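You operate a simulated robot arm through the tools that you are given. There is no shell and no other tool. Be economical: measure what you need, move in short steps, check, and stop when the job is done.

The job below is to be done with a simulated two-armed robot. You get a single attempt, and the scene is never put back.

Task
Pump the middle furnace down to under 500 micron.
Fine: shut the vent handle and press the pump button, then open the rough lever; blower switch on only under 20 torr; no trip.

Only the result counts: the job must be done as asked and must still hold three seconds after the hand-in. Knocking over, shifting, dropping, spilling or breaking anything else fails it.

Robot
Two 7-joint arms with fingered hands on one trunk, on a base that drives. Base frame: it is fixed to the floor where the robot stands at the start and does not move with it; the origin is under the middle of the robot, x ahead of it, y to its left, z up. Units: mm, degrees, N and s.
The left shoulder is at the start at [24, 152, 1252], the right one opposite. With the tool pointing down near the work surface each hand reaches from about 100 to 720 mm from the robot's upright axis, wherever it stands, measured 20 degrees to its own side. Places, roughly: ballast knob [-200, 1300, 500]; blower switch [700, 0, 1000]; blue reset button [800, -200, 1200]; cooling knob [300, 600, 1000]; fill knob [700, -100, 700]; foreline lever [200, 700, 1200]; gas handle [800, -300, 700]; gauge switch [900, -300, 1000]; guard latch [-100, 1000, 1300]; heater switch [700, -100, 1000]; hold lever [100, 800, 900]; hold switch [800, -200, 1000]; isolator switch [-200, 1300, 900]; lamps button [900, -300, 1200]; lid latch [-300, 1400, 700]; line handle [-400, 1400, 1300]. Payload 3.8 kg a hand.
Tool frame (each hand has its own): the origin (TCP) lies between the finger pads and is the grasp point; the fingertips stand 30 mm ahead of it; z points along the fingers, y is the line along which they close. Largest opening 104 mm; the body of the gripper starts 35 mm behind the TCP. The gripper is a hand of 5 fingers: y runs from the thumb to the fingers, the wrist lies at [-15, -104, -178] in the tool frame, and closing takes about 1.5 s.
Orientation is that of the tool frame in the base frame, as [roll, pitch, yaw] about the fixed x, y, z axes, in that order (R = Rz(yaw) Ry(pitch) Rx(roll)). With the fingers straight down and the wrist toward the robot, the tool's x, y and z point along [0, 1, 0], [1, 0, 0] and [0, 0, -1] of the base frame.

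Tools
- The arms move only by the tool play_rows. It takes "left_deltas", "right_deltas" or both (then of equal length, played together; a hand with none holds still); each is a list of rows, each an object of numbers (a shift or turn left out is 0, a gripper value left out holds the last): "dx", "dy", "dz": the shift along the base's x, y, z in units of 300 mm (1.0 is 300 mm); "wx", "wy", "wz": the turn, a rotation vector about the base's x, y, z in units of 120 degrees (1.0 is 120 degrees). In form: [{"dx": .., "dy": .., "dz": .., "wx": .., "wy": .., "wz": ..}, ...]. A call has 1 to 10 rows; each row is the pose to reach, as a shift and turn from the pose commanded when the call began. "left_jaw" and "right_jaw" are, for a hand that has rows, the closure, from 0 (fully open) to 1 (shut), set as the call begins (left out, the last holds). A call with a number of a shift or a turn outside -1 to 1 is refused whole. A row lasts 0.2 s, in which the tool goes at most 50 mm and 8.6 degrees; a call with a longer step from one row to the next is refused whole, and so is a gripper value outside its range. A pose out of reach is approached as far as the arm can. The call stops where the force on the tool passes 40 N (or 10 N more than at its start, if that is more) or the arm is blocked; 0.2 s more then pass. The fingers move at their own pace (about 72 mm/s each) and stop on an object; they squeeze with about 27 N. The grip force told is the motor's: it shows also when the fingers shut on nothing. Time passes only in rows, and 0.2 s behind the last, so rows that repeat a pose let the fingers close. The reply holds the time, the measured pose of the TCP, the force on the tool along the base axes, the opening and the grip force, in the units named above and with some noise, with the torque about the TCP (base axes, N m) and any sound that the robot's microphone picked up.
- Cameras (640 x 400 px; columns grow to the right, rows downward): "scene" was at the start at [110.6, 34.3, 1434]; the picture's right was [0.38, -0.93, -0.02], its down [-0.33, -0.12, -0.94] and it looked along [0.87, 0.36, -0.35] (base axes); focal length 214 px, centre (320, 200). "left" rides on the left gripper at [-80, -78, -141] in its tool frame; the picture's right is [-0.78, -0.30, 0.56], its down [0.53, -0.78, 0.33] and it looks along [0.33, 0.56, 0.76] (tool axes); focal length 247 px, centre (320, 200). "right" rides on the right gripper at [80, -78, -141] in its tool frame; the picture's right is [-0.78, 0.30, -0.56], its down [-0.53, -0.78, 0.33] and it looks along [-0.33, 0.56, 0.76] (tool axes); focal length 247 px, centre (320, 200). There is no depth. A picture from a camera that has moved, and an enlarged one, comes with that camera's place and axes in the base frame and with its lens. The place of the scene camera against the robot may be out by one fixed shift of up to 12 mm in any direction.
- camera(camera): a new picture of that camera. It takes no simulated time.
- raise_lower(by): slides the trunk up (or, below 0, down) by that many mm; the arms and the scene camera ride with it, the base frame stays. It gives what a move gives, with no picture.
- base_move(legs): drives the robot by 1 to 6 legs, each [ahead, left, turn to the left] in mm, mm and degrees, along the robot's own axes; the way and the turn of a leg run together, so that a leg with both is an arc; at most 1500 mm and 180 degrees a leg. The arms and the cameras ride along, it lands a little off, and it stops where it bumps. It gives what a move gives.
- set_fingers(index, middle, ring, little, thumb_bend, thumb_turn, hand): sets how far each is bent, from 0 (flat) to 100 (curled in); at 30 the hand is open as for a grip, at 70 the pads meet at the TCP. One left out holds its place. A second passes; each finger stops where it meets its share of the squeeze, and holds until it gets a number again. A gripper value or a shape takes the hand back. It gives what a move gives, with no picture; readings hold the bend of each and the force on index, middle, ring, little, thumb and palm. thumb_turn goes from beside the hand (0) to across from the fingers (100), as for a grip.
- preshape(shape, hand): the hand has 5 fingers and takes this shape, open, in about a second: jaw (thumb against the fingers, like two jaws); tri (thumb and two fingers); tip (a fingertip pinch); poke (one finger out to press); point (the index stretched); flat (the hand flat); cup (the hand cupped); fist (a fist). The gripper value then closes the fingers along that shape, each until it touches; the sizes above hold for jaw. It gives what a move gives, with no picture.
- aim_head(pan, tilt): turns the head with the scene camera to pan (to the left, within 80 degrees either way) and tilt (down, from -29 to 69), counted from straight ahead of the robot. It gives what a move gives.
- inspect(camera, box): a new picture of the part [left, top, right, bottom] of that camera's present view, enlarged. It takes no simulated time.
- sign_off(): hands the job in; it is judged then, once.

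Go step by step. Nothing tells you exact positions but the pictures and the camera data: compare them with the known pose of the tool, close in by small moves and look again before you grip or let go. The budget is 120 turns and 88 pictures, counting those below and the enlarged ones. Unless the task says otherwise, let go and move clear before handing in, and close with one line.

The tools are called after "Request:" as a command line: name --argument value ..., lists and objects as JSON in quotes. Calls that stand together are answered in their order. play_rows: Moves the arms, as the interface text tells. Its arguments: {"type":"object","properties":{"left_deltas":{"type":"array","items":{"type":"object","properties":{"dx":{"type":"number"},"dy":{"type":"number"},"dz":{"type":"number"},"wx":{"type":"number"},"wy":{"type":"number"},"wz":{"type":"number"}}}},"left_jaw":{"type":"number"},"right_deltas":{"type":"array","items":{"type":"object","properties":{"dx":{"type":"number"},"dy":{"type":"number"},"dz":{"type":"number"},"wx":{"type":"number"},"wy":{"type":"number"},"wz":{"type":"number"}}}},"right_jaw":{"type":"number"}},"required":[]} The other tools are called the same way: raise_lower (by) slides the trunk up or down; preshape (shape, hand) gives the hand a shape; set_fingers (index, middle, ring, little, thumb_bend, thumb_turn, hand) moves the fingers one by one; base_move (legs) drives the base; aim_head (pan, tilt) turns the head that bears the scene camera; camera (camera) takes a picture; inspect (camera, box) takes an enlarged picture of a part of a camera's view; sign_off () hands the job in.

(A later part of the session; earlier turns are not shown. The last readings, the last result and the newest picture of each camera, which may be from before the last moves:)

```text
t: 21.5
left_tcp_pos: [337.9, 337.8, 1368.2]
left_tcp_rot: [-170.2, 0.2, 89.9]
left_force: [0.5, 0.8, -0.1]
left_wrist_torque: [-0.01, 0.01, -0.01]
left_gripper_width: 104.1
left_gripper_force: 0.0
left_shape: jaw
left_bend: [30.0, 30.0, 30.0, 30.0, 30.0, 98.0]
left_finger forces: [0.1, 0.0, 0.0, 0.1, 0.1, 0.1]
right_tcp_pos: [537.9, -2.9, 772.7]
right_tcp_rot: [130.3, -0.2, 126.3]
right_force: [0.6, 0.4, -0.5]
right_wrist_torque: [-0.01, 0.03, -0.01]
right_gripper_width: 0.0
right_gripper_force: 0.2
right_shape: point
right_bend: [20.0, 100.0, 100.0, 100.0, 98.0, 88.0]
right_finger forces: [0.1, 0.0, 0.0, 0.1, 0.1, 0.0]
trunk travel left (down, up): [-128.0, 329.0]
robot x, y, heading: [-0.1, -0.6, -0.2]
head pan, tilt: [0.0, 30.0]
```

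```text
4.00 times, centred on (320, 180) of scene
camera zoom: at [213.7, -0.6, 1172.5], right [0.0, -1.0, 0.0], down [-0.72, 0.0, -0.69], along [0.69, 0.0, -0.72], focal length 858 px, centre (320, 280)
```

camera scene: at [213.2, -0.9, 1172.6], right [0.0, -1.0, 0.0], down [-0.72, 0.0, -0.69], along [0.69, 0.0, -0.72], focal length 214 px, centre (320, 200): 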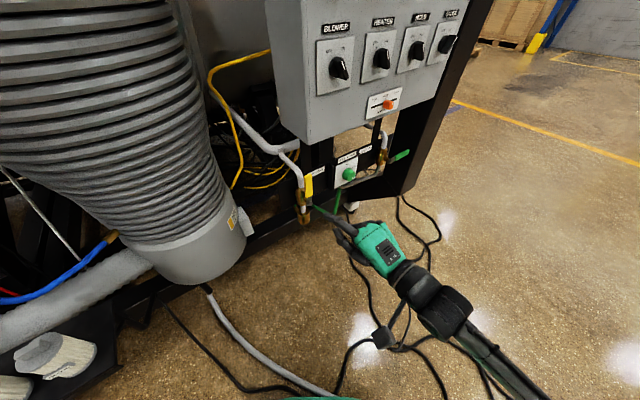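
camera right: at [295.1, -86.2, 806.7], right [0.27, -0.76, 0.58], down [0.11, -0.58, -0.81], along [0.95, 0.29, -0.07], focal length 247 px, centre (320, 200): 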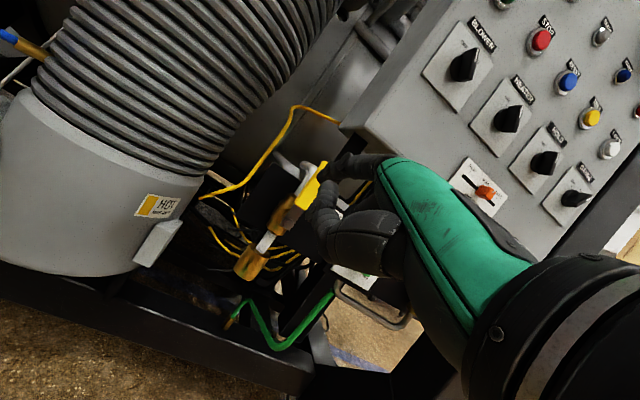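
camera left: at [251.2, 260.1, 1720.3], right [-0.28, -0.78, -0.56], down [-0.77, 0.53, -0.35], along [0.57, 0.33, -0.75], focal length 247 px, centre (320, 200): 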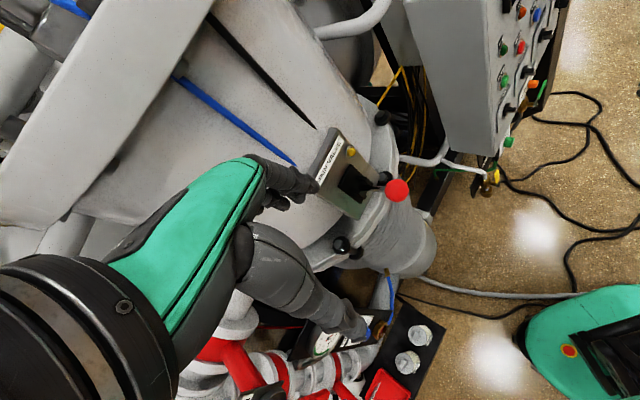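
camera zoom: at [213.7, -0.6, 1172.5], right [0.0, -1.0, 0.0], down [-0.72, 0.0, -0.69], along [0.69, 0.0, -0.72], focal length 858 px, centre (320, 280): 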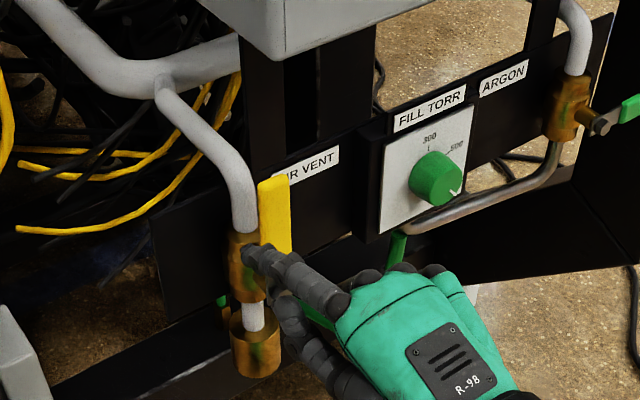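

The finger is left of the handle and still about 24 mm short in depth. I'll go 28 mm further in, then look.

Request:
play_rows --right_deltas '[{"dx": 0.038, "dy": 0.028}, {"dx": 0.075, "dy": 0.055}]'

Request:
inspect --camera "scene" --box '[270, 130, 370, 230]'

Request:
inspect --camera "right" --box '[240, 110, 420, 270]'

```text
t: 22.1
left_tcp_pos: [338.6, 337.9, 1368.4]
left_tcp_rot: [-170.0, 0.2, 90.0]
left_force: [-0.6, -0.6, 0.6]
left_wrist_torque: [0.01, 0.01, -0.02]
left_gripper_width: 103.6
left_gripper_force: 0.1
left_shape: jaw
left_bend: [30.0, 30.0, 30.0, 30.0, 30.0, 98.0]
left_finger forces: [0.0, 0.0, 0.0, 0.1, 0.0, 0.0]
right_tcp_pos: [561.6, 12.9, 773.3]
right_tcp_rot: [130.4, -0.2, 126.3]
right_force: [-0.5, 0.9, -0.4]
right_wrist_torque: [0.0, 0.02, -0.03]
right_gripper_width: 0.2
right_gripper_force: 0.1
right_shape: point
right_bend: [20.0, 100.0, 100.0, 100.0, 98.0, 88.0]
right_finger forces: [0.1, 0.0, 0.0, 0.0, 0.0, 0.0]
trunk travel left (down, up): [-128.0, 329.0]
robot x, y, heading: [0.2, -0.1, -0.1]
head pan, tilt: [0.0, 30.0]
```

```text
4.00 times, centred on (320, 180) of scene
camera zoom: at [213.6, -0.7, 1172.5], right [0.0, -1.0, 0.0], down [-0.72, 0.0, -0.69], along [0.69, 0.0, -0.72], focal length 858 px, centre (320, 280)
```

zoom: 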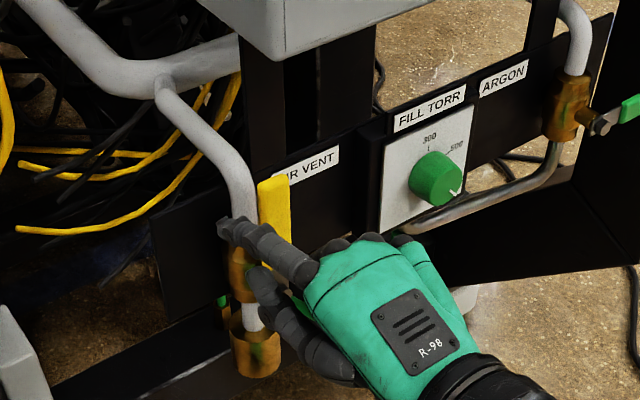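

```text
2.50 times, centred on (330, 190) of right
camera zoom: at [386.5, -15.2, 805.9], right [0.27, -0.77, 0.58], down [0.12, -0.58, -0.81], along [0.95, 0.29, -0.07], focal length 617 px, centre (295, 225)
```

zoom: 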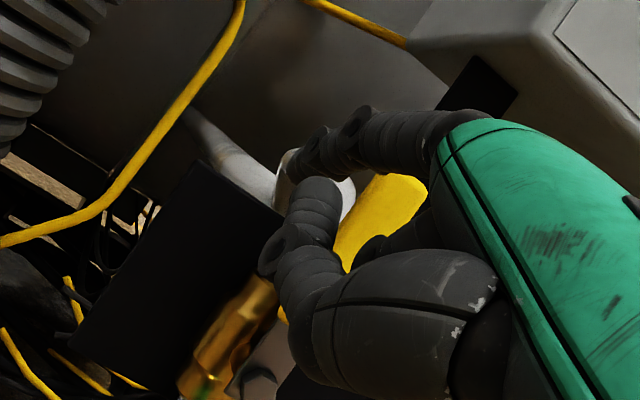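

The finger is in place to the left of the handle with no contact force. I'll sweep it clockwise about the pivot to swing the handle to the right.

Request:
play_rows --right_deltas '[{"dx": 0.0435, "dy": -0.059, "dz": 0.0167}, {"dx": 0.085, "dy": -0.1154, "dz": 0.0133}, {"dx": 0.1245, "dy": -0.169, "dz": -0.0083}, {"dx": 0.158, "dy": -0.2147, "dz": -0.0467}, {"dx": 0.1868, "dy": -0.2536, "dz": -0.0967}, {"dx": 0.2056, "dy": -0.279, "dz": -0.16}, {"dx": 0.2115, "dy": -0.287, "dz": -0.193}]'

Request:
inspect --camera "scene" --box '[270, 130, 370, 230]'

```text
t: 22.9
left_tcp_pos: [331.8, 341.6, 1369.2]
left_tcp_rot: [-170.3, 0.3, 90.4]
left_force: [-0.3, -0.9, 0.3]
left_wrist_torque: [-0.01, 0.01, 0.02]
left_gripper_width: 104.0
left_gripper_force: 0.2
left_shape: jaw
left_bend: [30.0, 30.0, 30.0, 30.0, 30.0, 98.0]
left_finger forces: [0.0, 0.1, 0.0, 0.0, 0.1, 0.1]
right_tcp_pos: [591.3, -25.3, 769.0]
right_tcp_rot: [130.0, -0.3, 127.7]
right_force: [-17.8, 15.3, 0.2]
right_wrist_torque: [-0.69, -0.8, 1.33]
right_gripper_width: 0.0
right_gripper_force: 0.0
right_shape: point
right_bend: [14.0, 100.0, 100.0, 100.0, 98.0, 88.0]
right_finger forces: [23.3, 0.0, 0.0, 0.0, 0.0, 0.0]
trunk travel left (down, up): [-128.0, 329.0]
robot x, y, heading: [0.7, 2.7, 0.4]
head pan, tilt: [0.0, 30.0]
stopped in row 4 (right hand): the force on the tool passed its limit at 45 N (the readings are from after the stop); the commanded pose is now the measured one
```

```text
4.00 times, centred on (320, 180) of scene
camera zoom: at [209.9, 2.0, 1173.1], right [0.01, -1.0, 0.0], down [-0.72, 0.0, -0.69], along [0.69, 0.0, -0.72], focal length 858 px, centre (320, 280)
```

zoom: 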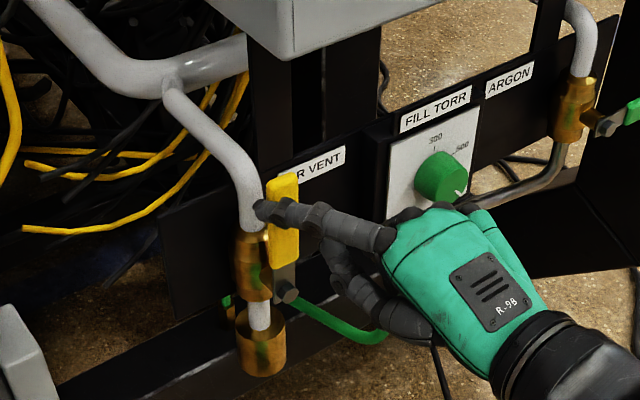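

The handle hasn't moved under about 45 N to the right. I'll look closely before deciding whether it turns the other way.

Request:
inspect --camera "scene" --box '[295, 165, 345, 215]'

Request:
inspect --camera "right" --box '[200, 110, 420, 330]'

```text
8.00 times, centred on (320, 190) of scene
camera zoom: at [209.9, 2.0, 1173.1], right [0.01, -1.0, 0.0], down [-0.72, 0.0, -0.69], along [0.69, 0.0, -0.72], focal length 1716 px, centre (320, 280)
```

zoom: 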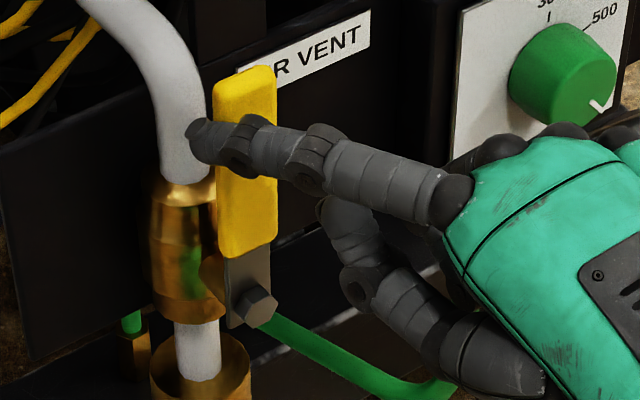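

```text
1.82 times, centred on (310, 220) of right
camera zoom: at [417.6, -58.6, 801.0], right [0.29, -0.76, 0.58], down [0.13, -0.57, -0.81], along [0.95, 0.31, -0.07], focal length 449 px, centre (338, 164)
```

zoom: 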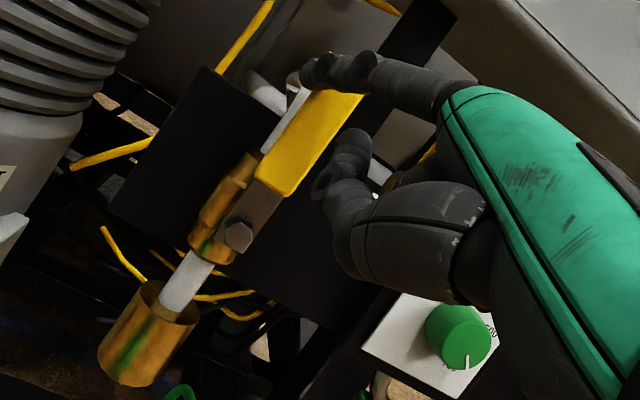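

The nut shows that the stem axis is along the panel normal, and the handle is hard against something to the right. I'll back the finger out, go to the right side and try pushing to the left.

Request:
play_rows --right_deltas '[{"dx": -0.05, "dy": 0.067}, {"dx": -0.13, "dy": 0.007}, {"dx": -0.21, "dy": -0.053}, {"dx": -0.165, "dy": -0.113}, {"dx": -0.12, "dy": -0.173}]'

Request:
inspect --camera "scene" --box '[270, 130, 370, 230]'

```text
t: 24.1
left_tcp_pos: [335.3, 339.6, 1368.6]
left_tcp_rot: [-170.2, 0.2, 90.1]
left_force: [-0.2, -0.4, -1.0]
left_wrist_torque: [-0.02, 0.01, -0.04]
left_gripper_width: 103.9
left_gripper_force: 0.0
left_shape: jaw
left_bend: [30.0, 30.0, 30.0, 30.0, 30.0, 98.0]
left_finger forces: [0.1, 0.0, 0.0, 0.0, 0.0, 0.0]
right_tcp_pos: [560.6, -83.0, 766.2]
right_tcp_rot: [130.2, -0.4, 127.3]
right_force: [0.6, -1.1, -0.5]
right_wrist_torque: [-0.02, -0.02, -0.01]
right_gripper_width: 0.0
right_gripper_force: 0.0
right_shape: point
right_bend: [20.0, 100.0, 100.0, 100.0, 98.0, 88.0]
right_finger forces: [0.0, 0.0, 0.1, 0.0, 0.0, 0.1]
trunk travel left (down, up): [-128.0, 329.0]
robot x, y, heading: [-0.3, -1.1, 0.1]
head pan, tilt: [0.0, 30.0]
```

```text
4.00 times, centred on (320, 180) of scene
camera zoom: at [212.8, -0.1, 1172.5], right [0.0, -1.0, 0.0], down [-0.72, 0.0, -0.69], along [0.69, 0.0, -0.72], focal length 858 px, centre (320, 280)
```

zoom: 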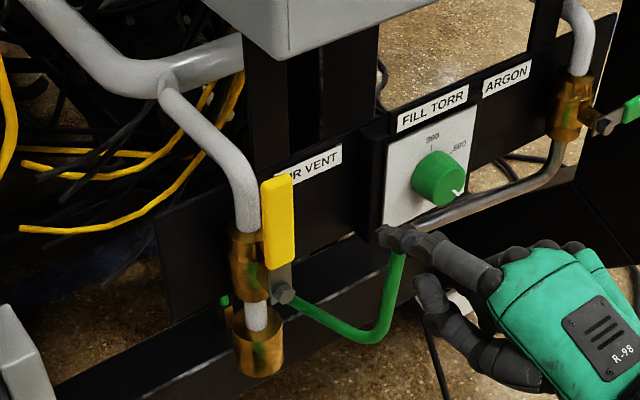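

The handle is unmoved and the finger is to its right. I'll go in on that side and push left as a trial.

Request:
play_rows --right_deltas '[{"dx": 0.085, "dy": 0.062}, {"dx": 0.17, "dy": 0.124}, {"dx": 0.1463, "dy": 0.156}, {"dx": 0.1226, "dy": 0.188}, {"dx": 0.099, "dy": 0.221}, {"dx": 0.079, "dy": 0.248}, {"dx": 0.059, "dy": 0.275}, {"dx": 0.039, "dy": 0.302}]'

Request:
inspect --camera "scene" --box '[270, 130, 370, 230]'

```text
t: 25.9
left_tcp_pos: [336.7, 338.6, 1368.1]
left_tcp_rot: [-170.2, 0.2, 90.0]
left_force: [0.2, -0.2, -0.5]
left_wrist_torque: [-0.02, 0.0, 0.01]
left_gripper_width: 104.2
left_gripper_force: 0.1
left_shape: jaw
left_bend: [30.0, 30.0, 30.0, 30.0, 30.0, 98.0]
left_finger forces: [0.0, 0.1, 0.1, 0.0, 0.0, 0.0]
right_tcp_pos: [571.9, 6.6, 767.1]
right_tcp_rot: [130.2, -0.4, 127.4]
right_force: [-0.6, -0.8, 0.0]
right_wrist_torque: [0.03, 0.01, 0.01]
right_gripper_width: 95.9
right_gripper_force: 0.1
right_shape: point
right_bend: [20.0, 100.0, 100.0, 100.0, 98.0, 88.0]
right_finger forces: [0.3, 0.0, 0.1, 0.0, 0.1, 0.0]
trunk travel left (down, up): [-128.0, 329.0]
robot x, y, heading: [-1.3, -1.4, 0.3]
head pan, tilt: [0.0, 30.0]
```

```text
4.00 times, centred on (320, 180) of scene
camera zoom: at [212.5, 0.5, 1172.6], right [0.0, -1.0, 0.0], down [-0.72, 0.0, -0.69], along [0.69, 0.0, -0.72], focal length 858 px, centre (320, 280)
```

zoom: 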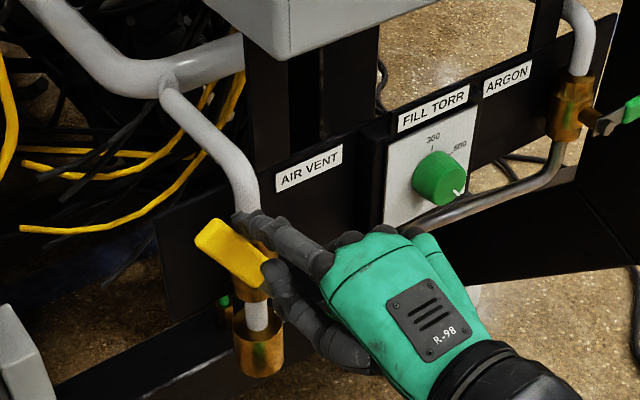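

The handle turns left readily. I'll continue the arc left and down to its stop.

Request:
play_rows --right_deltas '[{"dx": -0.0395, "dy": 0.0537, "dz": -0.043}, {"dx": -0.069, "dy": 0.094, "dz": -0.1}, {"dx": -0.089, "dy": 0.121, "dz": -0.16}, {"dx": -0.097, "dy": 0.1315, "dz": -0.21}, {"dx": -0.097, "dy": 0.1315, "dz": -0.235}, {"dx": -0.097, "dy": 0.1315, "dz": -0.26}]'

Request:
inspect --camera "scene" --box '[270, 130, 370, 230]'

```text
t: 27.4
left_tcp_pos: [334.0, 337.6, 1369.8]
left_tcp_rot: [-170.3, 0.2, 90.1]
left_force: [-0.3, -0.7, -0.3]
left_wrist_torque: [0.01, 0.01, 0.01]
left_gripper_width: 104.0
left_gripper_force: 0.0
left_shape: jaw
left_bend: [30.0, 30.0, 30.0, 30.0, 30.0, 98.0]
left_finger forces: [0.0, 0.0, 0.1, 0.0, 0.0, 0.1]
right_tcp_pos: [543.4, 46.4, 691.1]
right_tcp_rot: [129.9, -0.3, 127.3]
right_force: [-1.0, -2.4, 9.8]
right_wrist_torque: [0.54, -0.36, -0.05]
right_gripper_width: 0.0
right_gripper_force: 0.0
right_shape: point
right_bend: [13.0, 100.0, 100.0, 100.0, 98.0, 88.0]
right_finger forces: [8.1, 0.0, 0.0, 0.0, 0.0, 0.0]
trunk travel left (down, up): [-128.0, 329.0]
robot x, y, heading: [-0.7, 2.5, 0.4]
head pan, tilt: [0.0, 30.0]
```

```text
4.00 times, centred on (320, 180) of scene
camera zoom: at [211.5, -0.1, 1173.0], right [0.0, -1.0, 0.0], down [-0.72, 0.0, -0.69], along [0.69, 0.0, -0.72], focal length 858 px, centre (320, 280)
```

zoom: 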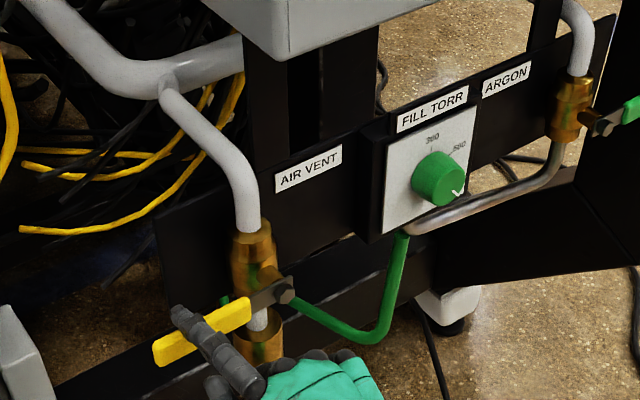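

The vent handle now lies horizontal across the pipe: shut. I'll lift off, back away and go up to the pump button.

Request:
play_rows --right_deltas '[{"dz": 0.1}, {"dx": -0.12, "dy": -0.09, "dz": 0.1}, {"dx": -0.24, "dy": -0.175, "dz": 0.1}, {"dx": -0.35, "dy": -0.26, "dz": 0.1}]'

Request:
play_rows --right_deltas '[{"dy": -0.047, "dz": 0.138}, {"dy": -0.095, "dz": 0.276}, {"dy": -0.142, "dz": 0.414}, {"dy": -0.19, "dz": 0.552}, {"dy": -0.237, "dz": 0.69}, {"dy": -0.285, "dz": 0.828}, {"dy": -0.333, "dz": 0.966}]'

Request:
play_rows --right_deltas '[{"dx": 0.085, "dz": 0.095}, {"dx": 0.17, "dz": 0.19}, {"dx": 0.255, "dz": 0.285}, {"dx": 0.34, "dz": 0.38}]'

Request:
camera --camera "right"

Request:
aim_head --pan -10 --tilt 0

Request:
camera --camera "scene"

```text
t: 28.4
left_tcp_pos: [335.0, 339.0, 1369.0]
left_tcp_rot: [-170.1, 0.2, 90.1]
left_force: [-0.5, 0.2, 0.0]
left_wrist_torque: [0.01, -0.01, 0.0]
left_gripper_width: 103.9
left_gripper_force: 0.0
left_shape: jaw
left_bend: [30.0, 30.0, 30.0, 30.0, 30.0, 98.0]
left_finger forces: [0.1, 0.0, 0.0, 0.0, 0.0, 0.0]
right_tcp_pos: [437.6, -31.1, 719.8]
right_tcp_rot: [130.3, -0.3, 127.2]
right_force: [-0.2, 0.5, -0.3]
right_wrist_torque: [-0.01, 0.01, 0.0]
right_gripper_width: 0.0
right_gripper_force: 0.0
right_shape: point
right_bend: [20.0, 100.0, 100.0, 100.0, 98.0, 88.0]
right_finger forces: [0.0, 0.1, 0.0, 0.1, 0.0, 0.0]
trunk travel left (down, up): [-128.0, 329.0]
robot x, y, heading: [0.1, -0.3, 0.3]
head pan, tilt: [0.0, 30.0]
```

```text
t: 29.9
left_tcp_pos: [334.3, 338.9, 1369.3]
left_tcp_rot: [-170.2, 0.3, 90.1]
left_force: [-0.3, 0.9, 0.7]
left_wrist_torque: [0.0, 0.03, 0.01]
left_gripper_width: 103.9
left_gripper_force: 0.0
left_shape: jaw
left_bend: [30.0, 30.0, 30.0, 30.0, 30.0, 98.0]
left_finger forces: [0.1, 0.0, 0.0, 0.0, 0.0, 0.0]
right_tcp_pos: [484.6, -143.5, 1015.2]
right_tcp_rot: [130.2, -0.3, 127.2]
right_force: [0.4, 0.2, 0.4]
right_wrist_torque: [0.03, 0.03, 0.02]
right_gripper_width: 0.0
right_gripper_force: 0.0
right_shape: point
right_bend: [20.0, 100.0, 100.0, 100.0, 98.0, 88.0]
right_finger forces: [0.1, 0.1, 0.0, 0.1, 0.1, 0.0]
right hand out of reach, approached as far as the arm can: row 4, 5, 6, 7
trunk travel left (down, up): [-128.0, 329.0]
robot x, y, heading: [0.6, 3.3, 0.1]
head pan, tilt: [0.0, 30.0]
```

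```text
t: 30.9
left_tcp_pos: [335.4, 340.5, 1368.7]
left_tcp_rot: [-170.1, 0.2, 90.1]
left_force: [0.1, 0.1, -0.2]
left_wrist_torque: [-0.03, 0.01, -0.03]
left_gripper_width: 103.8
left_gripper_force: 0.1
left_shape: jaw
left_bend: [30.0, 30.0, 30.0, 30.0, 30.0, 98.0]
left_finger forces: [0.1, 0.1, 0.1, 0.0, 0.0, 0.0]
right_tcp_pos: [589.5, -143.3, 1126.3]
right_tcp_rot: [130.4, -0.4, 127.4]
right_force: [-0.1, 0.0, -0.1]
right_wrist_torque: [-0.01, -0.02, -0.01]
right_gripper_width: 0.0
right_gripper_force: 0.0
right_shape: point
right_bend: [20.0, 100.0, 100.0, 100.0, 98.0, 88.0]
right_finger forces: [0.1, 0.1, 0.0, 0.1, 0.0, 0.0]
trunk travel left (down, up): [-128.0, 329.0]
robot x, y, heading: [1.5, -0.8, 0.3]
head pan, tilt: [0.0, 30.0]
```

```text
49 pictures are left
camera right: at [415.6, -174.6, 1159.9], right [0.29, -0.76, 0.58], down [0.12, -0.57, -0.81], along [0.95, 0.3, -0.07], focal length 247 px, centre (320, 200)
```

right: 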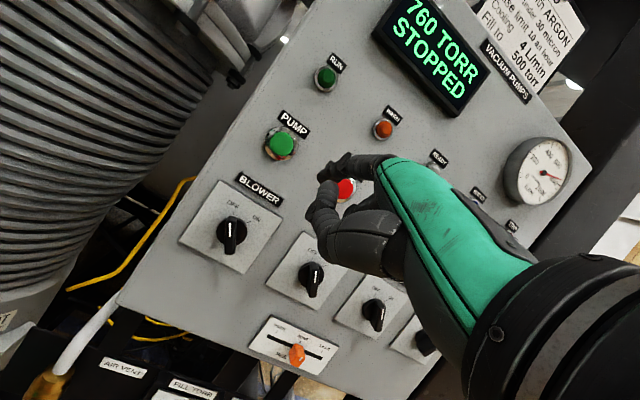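

```text
t: 31.9
left_tcp_pos: [334.9, 340.3, 1369.5]
left_tcp_rot: [-170.3, 0.2, 90.3]
left_force: [0.0, -0.9, -0.9]
left_wrist_torque: [0.03, 0.01, 0.0]
left_gripper_width: 104.3
left_gripper_force: 0.0
left_shape: jaw
left_bend: [30.0, 30.0, 30.0, 30.0, 30.0, 98.0]
left_finger forces: [0.0, 0.0, 0.1, 0.0, 0.1, 0.0]
right_tcp_pos: [588.8, -144.7, 1128.1]
right_tcp_rot: [130.2, -0.3, 127.3]
right_force: [-0.1, 0.9, 0.5]
right_wrist_torque: [-0.05, 0.01, 0.04]
right_gripper_width: 0.3
right_gripper_force: 0.0
right_shape: point
right_bend: [20.0, 100.0, 100.0, 100.0, 98.0, 88.0]
right_finger forces: [0.0, 0.1, 0.0, 0.0, 0.0, 0.1]
trunk travel left (down, up): [-128.0, 329.0]
robot x, y, heading: [-1.8, 0.7, 0.4]
head pan, tilt: [-10.0, 0.0]
```

```text
48 pictures are left
camera scene: at [224.6, -15.2, 1219.4], right [-0.16, -0.99, 0.05], down [-0.28, 0.0, -0.96], along [0.95, -0.17, -0.27], focal length 214 px, centre (320, 200)
```

scene: 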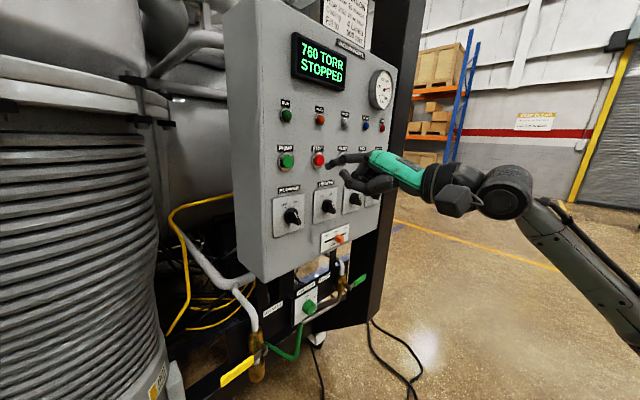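

The fingertip is about 70 mm off the panel and 41 mm to the right of the pump button. I'll shift left and check before pressing.

Request:
play_rows --right_deltas '[{"dx": -0.041, "dy": 0.055}, {"dx": -0.082, "dy": 0.111, "dz": 0.003}]'

Request:
inspect --camera "right" --box '[200, 80, 420, 280]'

Request:
inspect --camera "scene" --box '[260, 100, 400, 220]'

```text
t: 32.5
left_tcp_pos: [334.5, 340.6, 1369.1]
left_tcp_rot: [-170.2, 0.2, 90.1]
left_force: [-0.4, -0.8, -0.1]
left_wrist_torque: [-0.02, -0.03, 0.03]
left_gripper_width: 103.8
left_gripper_force: 0.1
left_shape: jaw
left_bend: [30.0, 30.0, 30.0, 30.0, 30.0, 98.0]
left_finger forces: [0.0, 0.0, 0.0, 0.0, 0.0, 0.0]
right_tcp_pos: [563.6, -109.4, 1127.9]
right_tcp_rot: [130.2, -0.3, 127.3]
right_force: [0.9, -0.3, 0.1]
right_wrist_torque: [-0.02, -0.04, 0.0]
right_gripper_width: 0.0
right_gripper_force: 0.1
right_shape: point
right_bend: [20.0, 100.0, 100.0, 100.0, 98.0, 88.0]
right_finger forces: [0.0, 0.0, 0.1, 0.1, 0.0, 0.0]
trunk travel left (down, up): [-128.0, 329.0]
robot x, y, heading: [-2.3, -0.8, 0.1]
head pan, tilt: [-10.0, 0.0]
```

```text
2.00 times, centred on (310, 180) of right
camera zoom: at [388.7, -140.9, 1161.1], right [0.29, -0.76, 0.58], down [0.12, -0.57, -0.81], along [0.95, 0.3, -0.07], focal length 494 px, centre (340, 240)
```

zoom: 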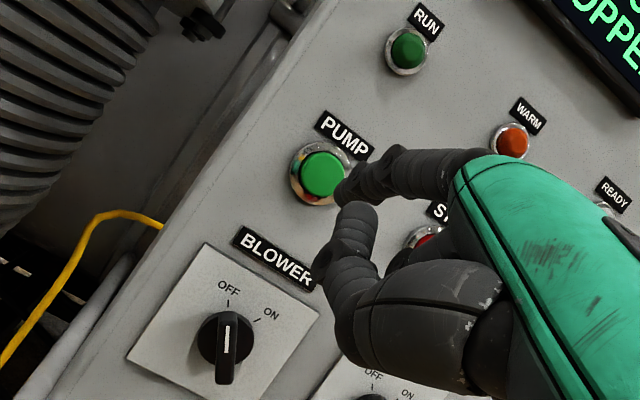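

```text
3.33 times, centred on (330, 160) of scene
camera zoom: at [224.4, -14.9, 1219.5], right [-0.16, -0.99, 0.05], down [-0.28, 0.0, -0.96], along [0.95, -0.17, -0.27], focal length 715 px, centre (287, 333)
```

zoom: 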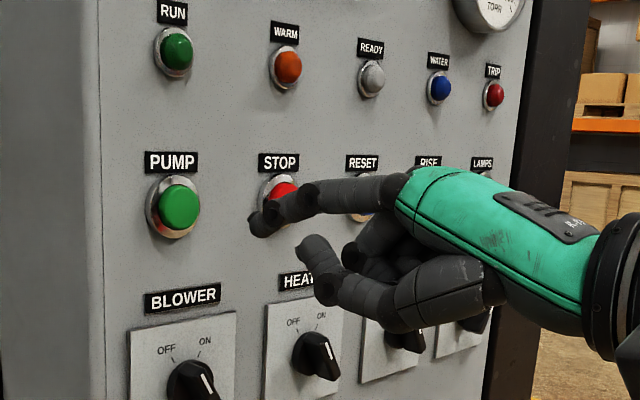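

The fingertip is aligned with the pump button about 68 mm away. Now I'll press it.

Request:
play_rows --right_deltas '[{"dx": 0.08, "dy": 0.053}, {"dx": 0.14, "dy": 0.094}, {"dx": 0.175, "dy": 0.117}, {"dx": 0.19, "dy": 0.127}, {"dx": 0.205, "dy": 0.138}, {"dx": 0.223, "dy": 0.15}, {"dx": 0.235, "dy": 0.159}]'

Request:
inspect --camera "scene" --box '[240, 20, 400, 220]'

```text
t: 34.1
left_tcp_pos: [326.4, 333.8, 1373.0]
left_tcp_rot: [-170.7, 0.0, 89.9]
left_force: [-0.1, -0.6, -0.2]
left_wrist_torque: [0.0, 0.01, -0.02]
left_gripper_width: 104.2
left_gripper_force: 0.1
left_shape: jaw
left_bend: [30.0, 30.0, 30.0, 30.0, 30.0, 98.0]
left_finger forces: [0.0, 0.0, 0.0, 0.0, 0.1, 0.0]
right_tcp_pos: [624.9, -68.6, 1134.0]
right_tcp_rot: [129.3, -0.2, 127.2]
right_force: [-28.9, -21.0, 10.6]
right_wrist_torque: [1.06, -1.26, 0.4]
right_gripper_width: 96.0
right_gripper_force: 0.1
right_shape: point
right_bend: [22.0, 100.0, 100.0, 100.0, 98.0, 88.0]
right_finger forces: [35.5, 0.0, 0.0, 0.1, 0.1, 0.0]
trunk travel left (down, up): [-128.0, 329.0]
robot x, y, heading: [0.4, 2.4, 0.2]
head pan, tilt: [-10.0, 0.0]
heard: click
```

```text
2.00 times, centred on (320, 120) of scene
camera zoom: at [215.8, -20.3, 1221.4], right [-0.17, -0.99, 0.04], down [-0.27, 0.0, -0.96], along [0.95, -0.17, -0.27], focal length 429 px, centre (320, 360)
```

zoom: 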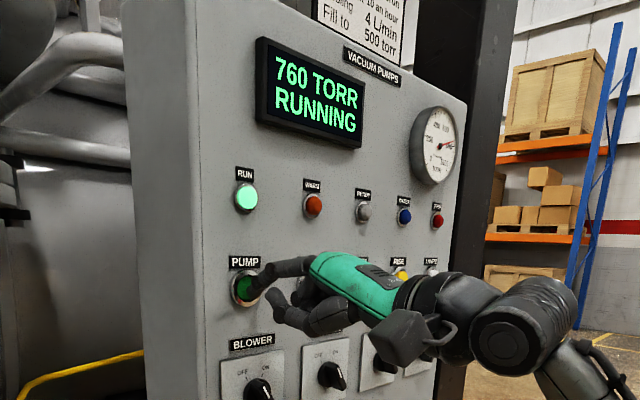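

The pump is running (click, RUN lamp lit). I'll back the right hand off and look at the rough lever with the head and the left camera.

Request:
play_rows --right_deltas '[{"dx": -0.12, "dy": -0.09}, {"dx": -0.24, "dy": -0.18}, {"dx": -0.3, "dy": -0.225}]'

Request:
aim_head --pan 60 --tilt -5

Request:
camera --camera "scene"

Request:
camera --camera "left"

```text
t: 34.9
left_tcp_pos: [334.5, 339.9, 1370.2]
left_tcp_rot: [-170.2, 0.2, 90.1]
left_force: [0.1, 0.0, 0.2]
left_wrist_torque: [-0.01, 0.03, -0.02]
left_gripper_width: 103.9
left_gripper_force: 0.0
left_shape: jaw
left_bend: [30.0, 30.0, 30.0, 30.0, 30.0, 98.0]
left_finger forces: [0.0, 0.0, 0.0, 0.1, 0.0, 0.0]
right_tcp_pos: [542.5, -129.5, 1125.2]
right_tcp_rot: [130.4, -0.3, 127.3]
right_force: [0.1, 0.1, 0.4]
right_wrist_torque: [-0.02, 0.0, 0.01]
right_gripper_width: 96.2
right_gripper_force: 0.0
right_shape: point
right_bend: [20.0, 100.0, 100.0, 100.0, 98.0, 88.0]
right_finger forces: [0.1, 0.0, 0.1, 0.0, 0.0, 0.0]
trunk travel left (down, up): [-128.0, 329.0]
robot x, y, heading: [-0.4, 2.0, -0.0]
head pan, tilt: [-10.0, 0.0]
```

```text
t: 36.3
left_tcp_pos: [336.4, 339.8, 1368.6]
left_tcp_rot: [-170.2, 0.1, 90.1]
left_force: [-0.3, 0.3, -0.1]
left_wrist_torque: [0.01, -0.03, 0.0]
left_gripper_width: 103.7
left_gripper_force: 0.1
left_shape: jaw
left_bend: [30.0, 30.0, 30.0, 30.0, 30.0, 98.0]
left_finger forces: [0.0, 0.0, 0.1, 0.0, 0.0, 0.0]
right_tcp_pos: [543.0, -128.9, 1127.1]
right_tcp_rot: [130.2, -0.3, 127.3]
right_force: [0.2, -0.1, -0.7]
right_wrist_torque: [-0.02, 0.03, 0.02]
right_gripper_width: 96.1
right_gripper_force: 0.0
right_shape: point
right_bend: [20.0, 100.0, 100.0, 100.0, 98.0, 88.0]
right_finger forces: [0.0, 0.1, 0.0, 0.0, 0.0, 0.0]
trunk travel left (down, up): [-128.0, 329.0]
robot x, y, heading: [2.2, -2.0, 0.3]
head pan, tilt: [60.0, -5.0]
```

```text
44 pictures are left
camera scene: at [183.2, 75.9, 1239.5], right [0.83, -0.5, -0.24], down [-0.24, 0.07, -0.97], along [0.5, 0.86, -0.06], focal length 214 px, centre (320, 200)
```

scene: 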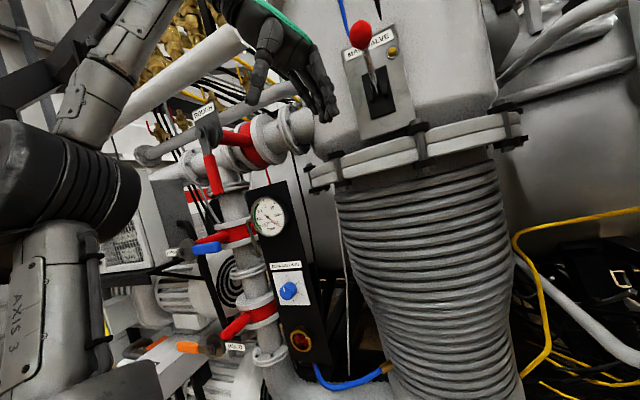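

```text
43 pictures are left
camera left: at [283.6, 261.0, 1522.0], right [-0.38, -0.78, -0.5], down [-0.82, 0.53, -0.2], along [0.42, 0.33, -0.85], focal length 247 px, centre (320, 200)
```

left: 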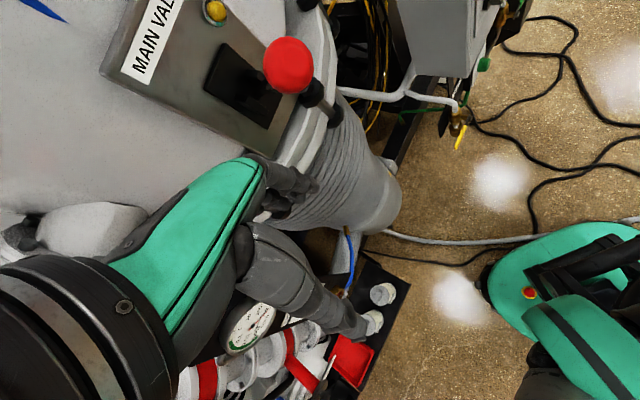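

Request:
inspect --camera "scene" --box '[140, 70, 340, 230]'

Request:
inspect --camera "scene" --box '[120, 200, 320, 370]'

```text
2.50 times, centred on (240, 150) of scene
camera zoom: at [183.2, 75.9, 1239.5], right [0.83, -0.5, -0.24], down [-0.24, 0.07, -0.97], along [0.5, 0.86, -0.06], focal length 536 px, centre (520, 325)
```

zoom: 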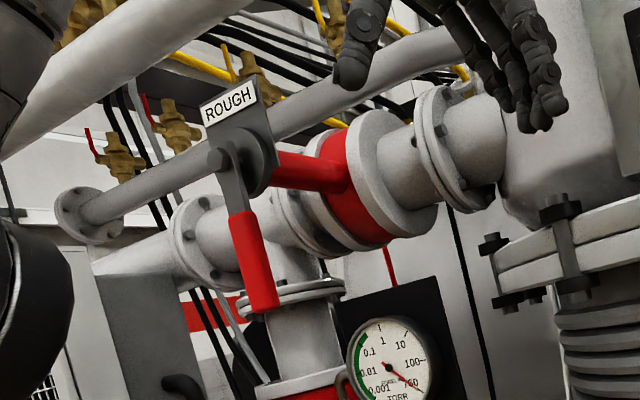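

```text
2.35 times, centred on (220, 285) of scene
camera zoom: at [183.2, 75.9, 1239.5], right [0.83, -0.5, -0.24], down [-0.24, 0.07, -0.97], along [0.5, 0.86, -0.06], focal length 505 px, centre (555, 0)
```

zoom: 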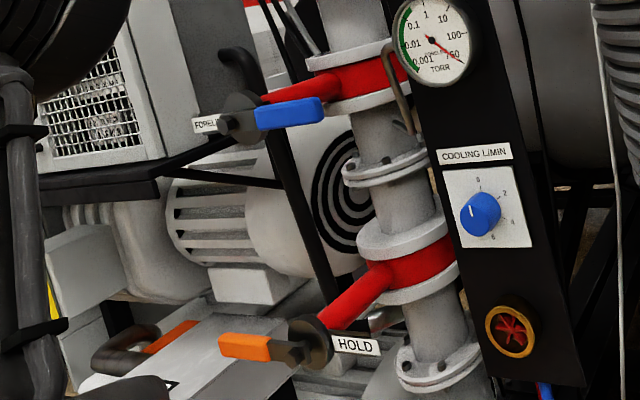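

ROUGH's red handle hangs down (pipe horizontal, so shut), from a pivot near [239, 580, 1410] to a lower end near [233, 563, 1280]. That's too close for the folded left arm, so I'll drive 180 mm to the right first and then bring the left hand, finger out, in front of the lever.

Request:
base_move --legs '[[0, -180, 0]]'

Request:
preshape --hand "left" --shape "point"

Request:
play_rows --left_deltas '[{"dx": -0.03, "dy": 0.05, "dz": -0.02, "wx": 0.0278, "wy": -0.0278, "wz": 0.0482}, {"dx": -0.06, "dy": 0.1, "dz": -0.05, "wx": 0.0556, "wy": -0.0556, "wz": 0.0964}, {"dx": -0.09, "dy": 0.15, "dz": -0.08, "wx": 0.0834, "wy": -0.0834, "wz": 0.1446}, {"dx": -0.12, "dy": 0.2, "dz": -0.11, "wx": 0.1113, "wy": -0.1113, "wz": 0.1927}, {"dx": -0.15, "dy": 0.25, "dz": -0.14, "wx": 0.1391, "wy": -0.1391, "wz": 0.2409}, {"dx": -0.17, "dy": 0.3, "dz": -0.16, "wx": 0.1669, "wy": -0.1669, "wz": 0.2891}, {"dx": -0.19, "dy": 0.35, "dz": -0.18, "wx": 0.1947, "wy": -0.1947, "wz": 0.3373}]'

Request:
play_rows --left_deltas '[{"dx": -0.03, "dy": 0.05, "dz": -0.02, "wx": 0.0278, "wy": -0.0278, "wz": 0.0482}, {"dx": -0.06, "dy": 0.1, "dz": -0.05, "wx": 0.0556, "wy": -0.0556, "wz": 0.0964}, {"dx": -0.09, "dy": 0.15, "dz": -0.07, "wx": 0.0834, "wy": -0.0834, "wz": 0.1446}, {"dx": -0.12, "dy": 0.2, "dz": -0.09, "wx": 0.1113, "wy": -0.1113, "wz": 0.1927}, {"dx": -0.15, "dy": 0.25, "dz": -0.11, "wx": 0.1391, "wy": -0.1391, "wz": 0.2409}, {"dx": -0.17, "dy": 0.3, "dz": -0.13, "wx": 0.1669, "wy": -0.1669, "wz": 0.2891}, {"dx": -0.19, "dy": 0.35, "dz": -0.15, "wx": 0.1947, "wy": -0.1947, "wz": 0.3373}]'

Request:
camera --camera "left"

Request:
camera --camera "scene"

```text
t: 37.8
left_tcp_pos: [336.8, 158.5, 1368.2]
left_tcp_rot: [-170.2, 0.1, 90.2]
left_force: [-0.4, -0.5, -0.9]
left_wrist_torque: [0.01, -0.02, -0.01]
left_gripper_width: 103.9
left_gripper_force: 0.2
left_shape: jaw
left_bend: [30.0, 30.0, 30.0, 30.0, 30.0, 98.0]
left_finger forces: [0.0, 0.0, 0.0, 0.1, 0.0, 0.1]
right_tcp_pos: [543.2, -310.4, 1125.1]
right_tcp_rot: [130.2, -0.3, 127.2]
right_force: [-0.1, -0.1, -0.2]
right_wrist_torque: [0.01, 0.0, -0.03]
right_gripper_width: 96.2
right_gripper_force: 0.0
right_shape: point
right_bend: [20.0, 100.0, 100.0, 100.0, 98.0, 88.0]
right_finger forces: [0.0, 0.0, 0.1, 0.0, 0.0, 0.0]
trunk travel left (down, up): [-128.0, 329.0]
robot x, y, heading: [-1.8, -177.5, 0.3]
head pan, tilt: [60.0, -5.0]
```

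```text
t: 38.7
left_tcp_pos: [336.4, 160.3, 1369.0]
left_tcp_rot: [-170.2, 0.2, 90.1]
left_force: [-0.2, -0.6, 0.5]
left_wrist_torque: [-0.07, 0.0, -0.02]
left_gripper_width: 96.2
left_gripper_force: 0.2
left_shape: point
left_bend: [20.0, 100.0, 100.0, 100.0, 98.0, 88.0]
left_finger forces: [0.0, 0.1, 0.1, 0.1, 0.0, 0.0]
right_tcp_pos: [543.2, -310.3, 1125.9]
right_tcp_rot: [130.2, -0.3, 127.3]
right_force: [0.0, -0.2, 0.5]
right_wrist_torque: [0.01, -0.02, 0.02]
right_gripper_width: 95.9
right_gripper_force: 0.0
right_shape: point
right_bend: [20.0, 100.0, 100.0, 100.0, 98.0, 88.0]
right_finger forces: [0.1, 0.0, 0.0, 0.1, 0.0, 0.1]
trunk travel left (down, up): [-128.0, 329.0]
robot x, y, heading: [-0.6, -175.9, 0.3]
head pan, tilt: [60.0, -5.0]
```

```text
t: 40.3
left_tcp_pos: [278.3, 265.1, 1313.7]
left_tcp_rot: [159.8, -12.4, 135.2]
left_force: [1.5, -0.3, -0.6]
left_wrist_torque: [0.02, 0.0, 0.02]
left_gripper_width: 96.1
left_gripper_force: 0.0
left_shape: point
left_bend: [20.0, 100.0, 100.0, 100.0, 98.0, 88.0]
left_finger forces: [0.0, 0.0, 0.0, 0.1, 0.0, 0.1]
right_tcp_pos: [543.5, -310.6, 1126.4]
right_tcp_rot: [130.2, -0.3, 127.3]
right_force: [0.8, -0.9, -0.9]
right_wrist_torque: [-0.02, -0.03, 0.03]
right_gripper_width: 95.9
right_gripper_force: 0.1
right_shape: point
right_bend: [20.0, 100.0, 100.0, 100.0, 98.0, 88.0]
right_finger forces: [0.0, 0.0, 0.1, 0.0, 0.1, 0.0]
trunk travel left (down, up): [-128.0, 329.0]
robot x, y, heading: [0.5, -181.0, 0.3]
head pan, tilt: [60.0, -5.0]
```

```text
t: 41.9
left_tcp_pos: [222.4, 368.2, 1269.6]
left_tcp_rot: [129.8, 0.3, -180.0]
left_force: [-0.4, 0.2, -0.9]
left_wrist_torque: [0.01, 0.01, -0.01]
left_gripper_width: 96.0
left_gripper_force: 0.1
left_shape: point
left_bend: [20.0, 100.0, 100.0, 100.0, 98.0, 88.0]
left_finger forces: [0.0, 0.0, 0.0, 0.0, 0.1, 0.1]
right_tcp_pos: [543.9, -309.4, 1126.2]
right_tcp_rot: [130.3, -0.3, 127.3]
right_force: [-0.3, 0.3, -0.7]
right_wrist_torque: [-0.03, 0.01, 0.02]
right_gripper_width: 95.8
right_gripper_force: 0.1
right_shape: point
right_bend: [20.0, 100.0, 100.0, 100.0, 98.0, 88.0]
right_finger forces: [0.0, 0.1, 0.1, 0.0, 0.0, 0.0]
trunk travel left (down, up): [-128.0, 329.0]
robot x, y, heading: [0.9, -182.3, 0.2]
head pan, tilt: [60.0, -5.0]
```

```text
40 pictures are left
camera left: at [302.1, 212.7, 1300.7], right [0.78, 0.24, -0.58], down [-0.53, -0.24, -0.81], along [-0.33, 0.94, -0.06], focal length 247 px, centre (320, 200)
```

left: 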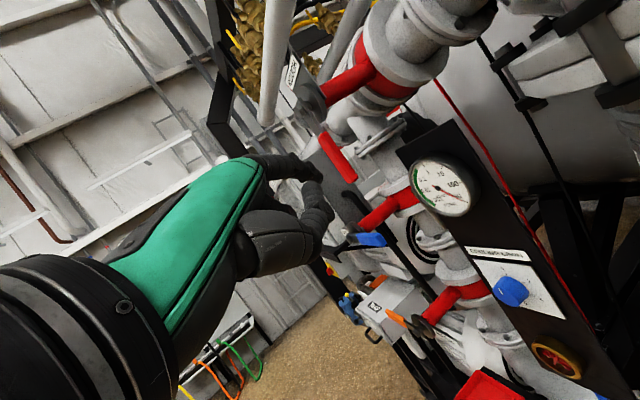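

```text
39 pictures are left
camera scene: at [183.8, -104.2, 1239.4], right [0.83, -0.5, -0.24], down [-0.24, 0.07, -0.97], along [0.5, 0.86, -0.06], focal length 214 px, centre (320, 200)
```

scene: 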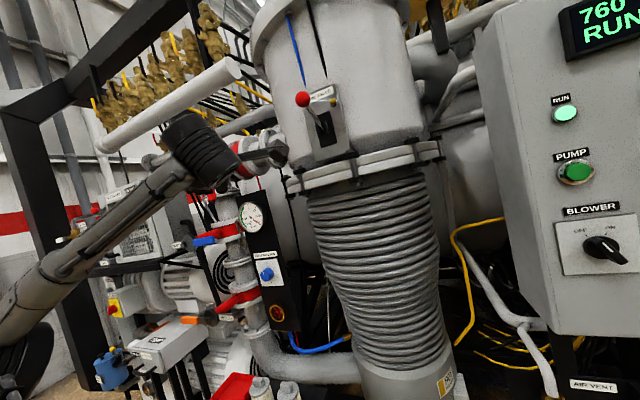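

The left hand is in front of the lever. I'll enlarge its view to see the lever's axis.

Request:
inspect --camera "left" --box '[240, 20, 480, 220]'

```text
2.00 times, centred on (360, 120) of left
camera zoom: at [302.1, 212.7, 1300.7], right [0.78, 0.24, -0.58], down [-0.53, -0.24, -0.81], along [-0.33, 0.94, -0.06], focal length 494 px, centre (240, 360)
```

zoom: 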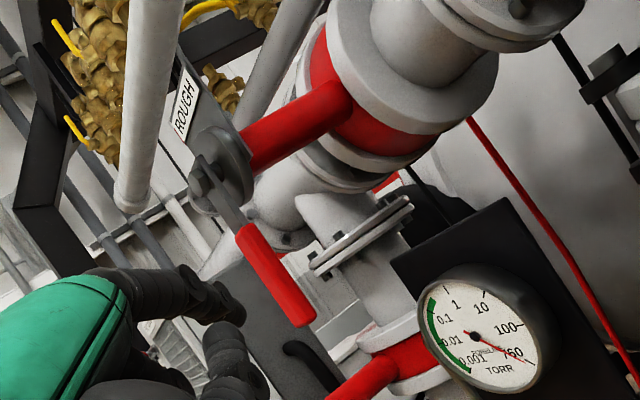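

The lever swings in the plane along the pipe; its lower end is at about [236, 563, 1277]. I'll poke it away from the robot (left along the pipe) as a trial.

Request:
play_rows --left_deltas '[{"dx": 0.013, "dy": 0.15, "dz": -0.01}, {"dx": 0.027, "dy": 0.3, "dz": -0.017}, {"dx": 0.027, "dy": 0.357, "dz": -0.017}, {"dx": 0.003, "dy": 0.39, "dz": -0.017}, {"dx": -0.02, "dy": 0.42, "dz": -0.013}, {"dx": -0.043, "dy": 0.453, "dz": -0.007}, {"dx": -0.073, "dy": 0.49, "dz": 0.007}]'

Request:
inspect --camera "left" --box '[220, 20, 460, 220]'

```text
t: 43.5
left_tcp_pos: [198.8, 515.9, 1272.9]
left_tcp_rot: [129.8, 0.2, 179.9]
left_force: [0.3, 0.1, -0.8]
left_wrist_torque: [0.03, 0.02, 0.0]
left_gripper_width: 8.7
left_gripper_force: 0.0
left_shape: point
left_bend: [20.0, 100.0, 100.0, 100.0, 98.0, 88.0]
left_finger forces: [0.1, 0.1, 0.0, 0.1, 0.0, 0.0]
right_tcp_pos: [542.8, -309.6, 1125.5]
right_tcp_rot: [130.2, -0.3, 127.3]
right_force: [0.0, -0.5, -0.4]
right_wrist_torque: [0.01, -0.04, -0.02]
right_gripper_width: 95.9
right_gripper_force: 0.0
right_shape: point
right_bend: [20.0, 100.0, 100.0, 100.0, 98.0, 88.0]
right_finger forces: [0.0, 0.0, 0.0, 0.0, 0.0, 0.0]
trunk travel left (down, up): [-128.0, 329.0]
robot x, y, heading: [1.0, -180.5, 0.4]
head pan, tilt: [60.0, -5.0]
```

```text
2.00 times, centred on (340, 120) of left
camera zoom: at [279.3, 359.0, 1304.0], right [0.78, 0.24, -0.58], down [-0.53, -0.24, -0.81], along [-0.33, 0.94, -0.06], focal length 494 px, centre (280, 360)
```

zoom: 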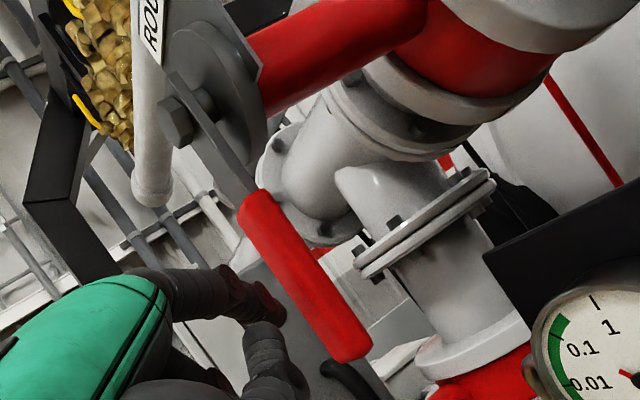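

The finger passed in front of the handle without touching. I'll retreat, shift about 20 mm deeper toward the pipe side, and push again.

Request:
play_rows --left_deltas '[{"dy": -0.15}, {"dy": -0.25}, {"dx": 0.08, "dy": -0.25}, {"dx": 0.147, "dy": -0.22}, {"dx": 0.147, "dy": -0.06}, {"dx": 0.12, "dy": -0.023}, {"dx": 0.09, "dy": 0.017}, {"dx": 0.063, "dy": 0.053, "dz": 0.01}, {"dx": 0.037, "dy": 0.09, "dz": 0.02}, {"dx": 0.008, "dy": 0.127, "dz": 0.035}]'

Request:
inspect --camera "left" --box '[220, 20, 460, 220]'

```text
t: 45.7
left_tcp_pos: [226.1, 542.3, 1277.9]
left_tcp_rot: [129.6, -0.8, 177.7]
left_force: [17.4, -18.5, -0.7]
left_wrist_torque: [0.86, 0.8, -0.87]
left_gripper_width: 0.0
left_gripper_force: 0.0
left_shape: point
left_bend: [20.0, 100.0, 100.0, 100.0, 98.0, 88.0]
left_finger forces: [20.6, 0.0, 0.0, 0.0, 0.1, 0.0]
right_tcp_pos: [545.4, -315.4, 1124.3]
right_tcp_rot: [130.3, -0.4, 126.8]
right_force: [-0.8, 0.3, 1.1]
right_wrist_torque: [-0.04, 0.05, -0.03]
right_gripper_width: 95.7
right_gripper_force: 0.0
right_shape: point
right_bend: [20.0, 100.0, 100.0, 100.0, 98.0, 88.0]
right_finger forces: [0.1, 0.0, 0.0, 0.1, 0.1, 0.0]
trunk travel left (down, up): [-128.0, 329.0]
robot x, y, heading: [0.3, -177.5, -0.5]
head pan, tilt: [60.0, -5.0]
stopped in row 10 (left hand): the force on the tool passed its limit at 42 N (the readings are from after the stop); the commanded pose is now the measured one
```

```text
2.00 times, centred on (340, 120) of left
camera zoom: at [300.6, 381.1, 1308.0], right [0.78, 0.21, -0.59], down [-0.55, -0.22, -0.8], along [-0.3, 0.95, -0.05], focal length 494 px, centre (280, 360)
```

zoom: 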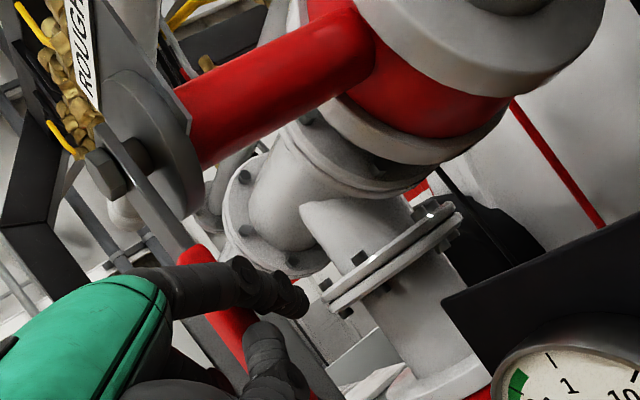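

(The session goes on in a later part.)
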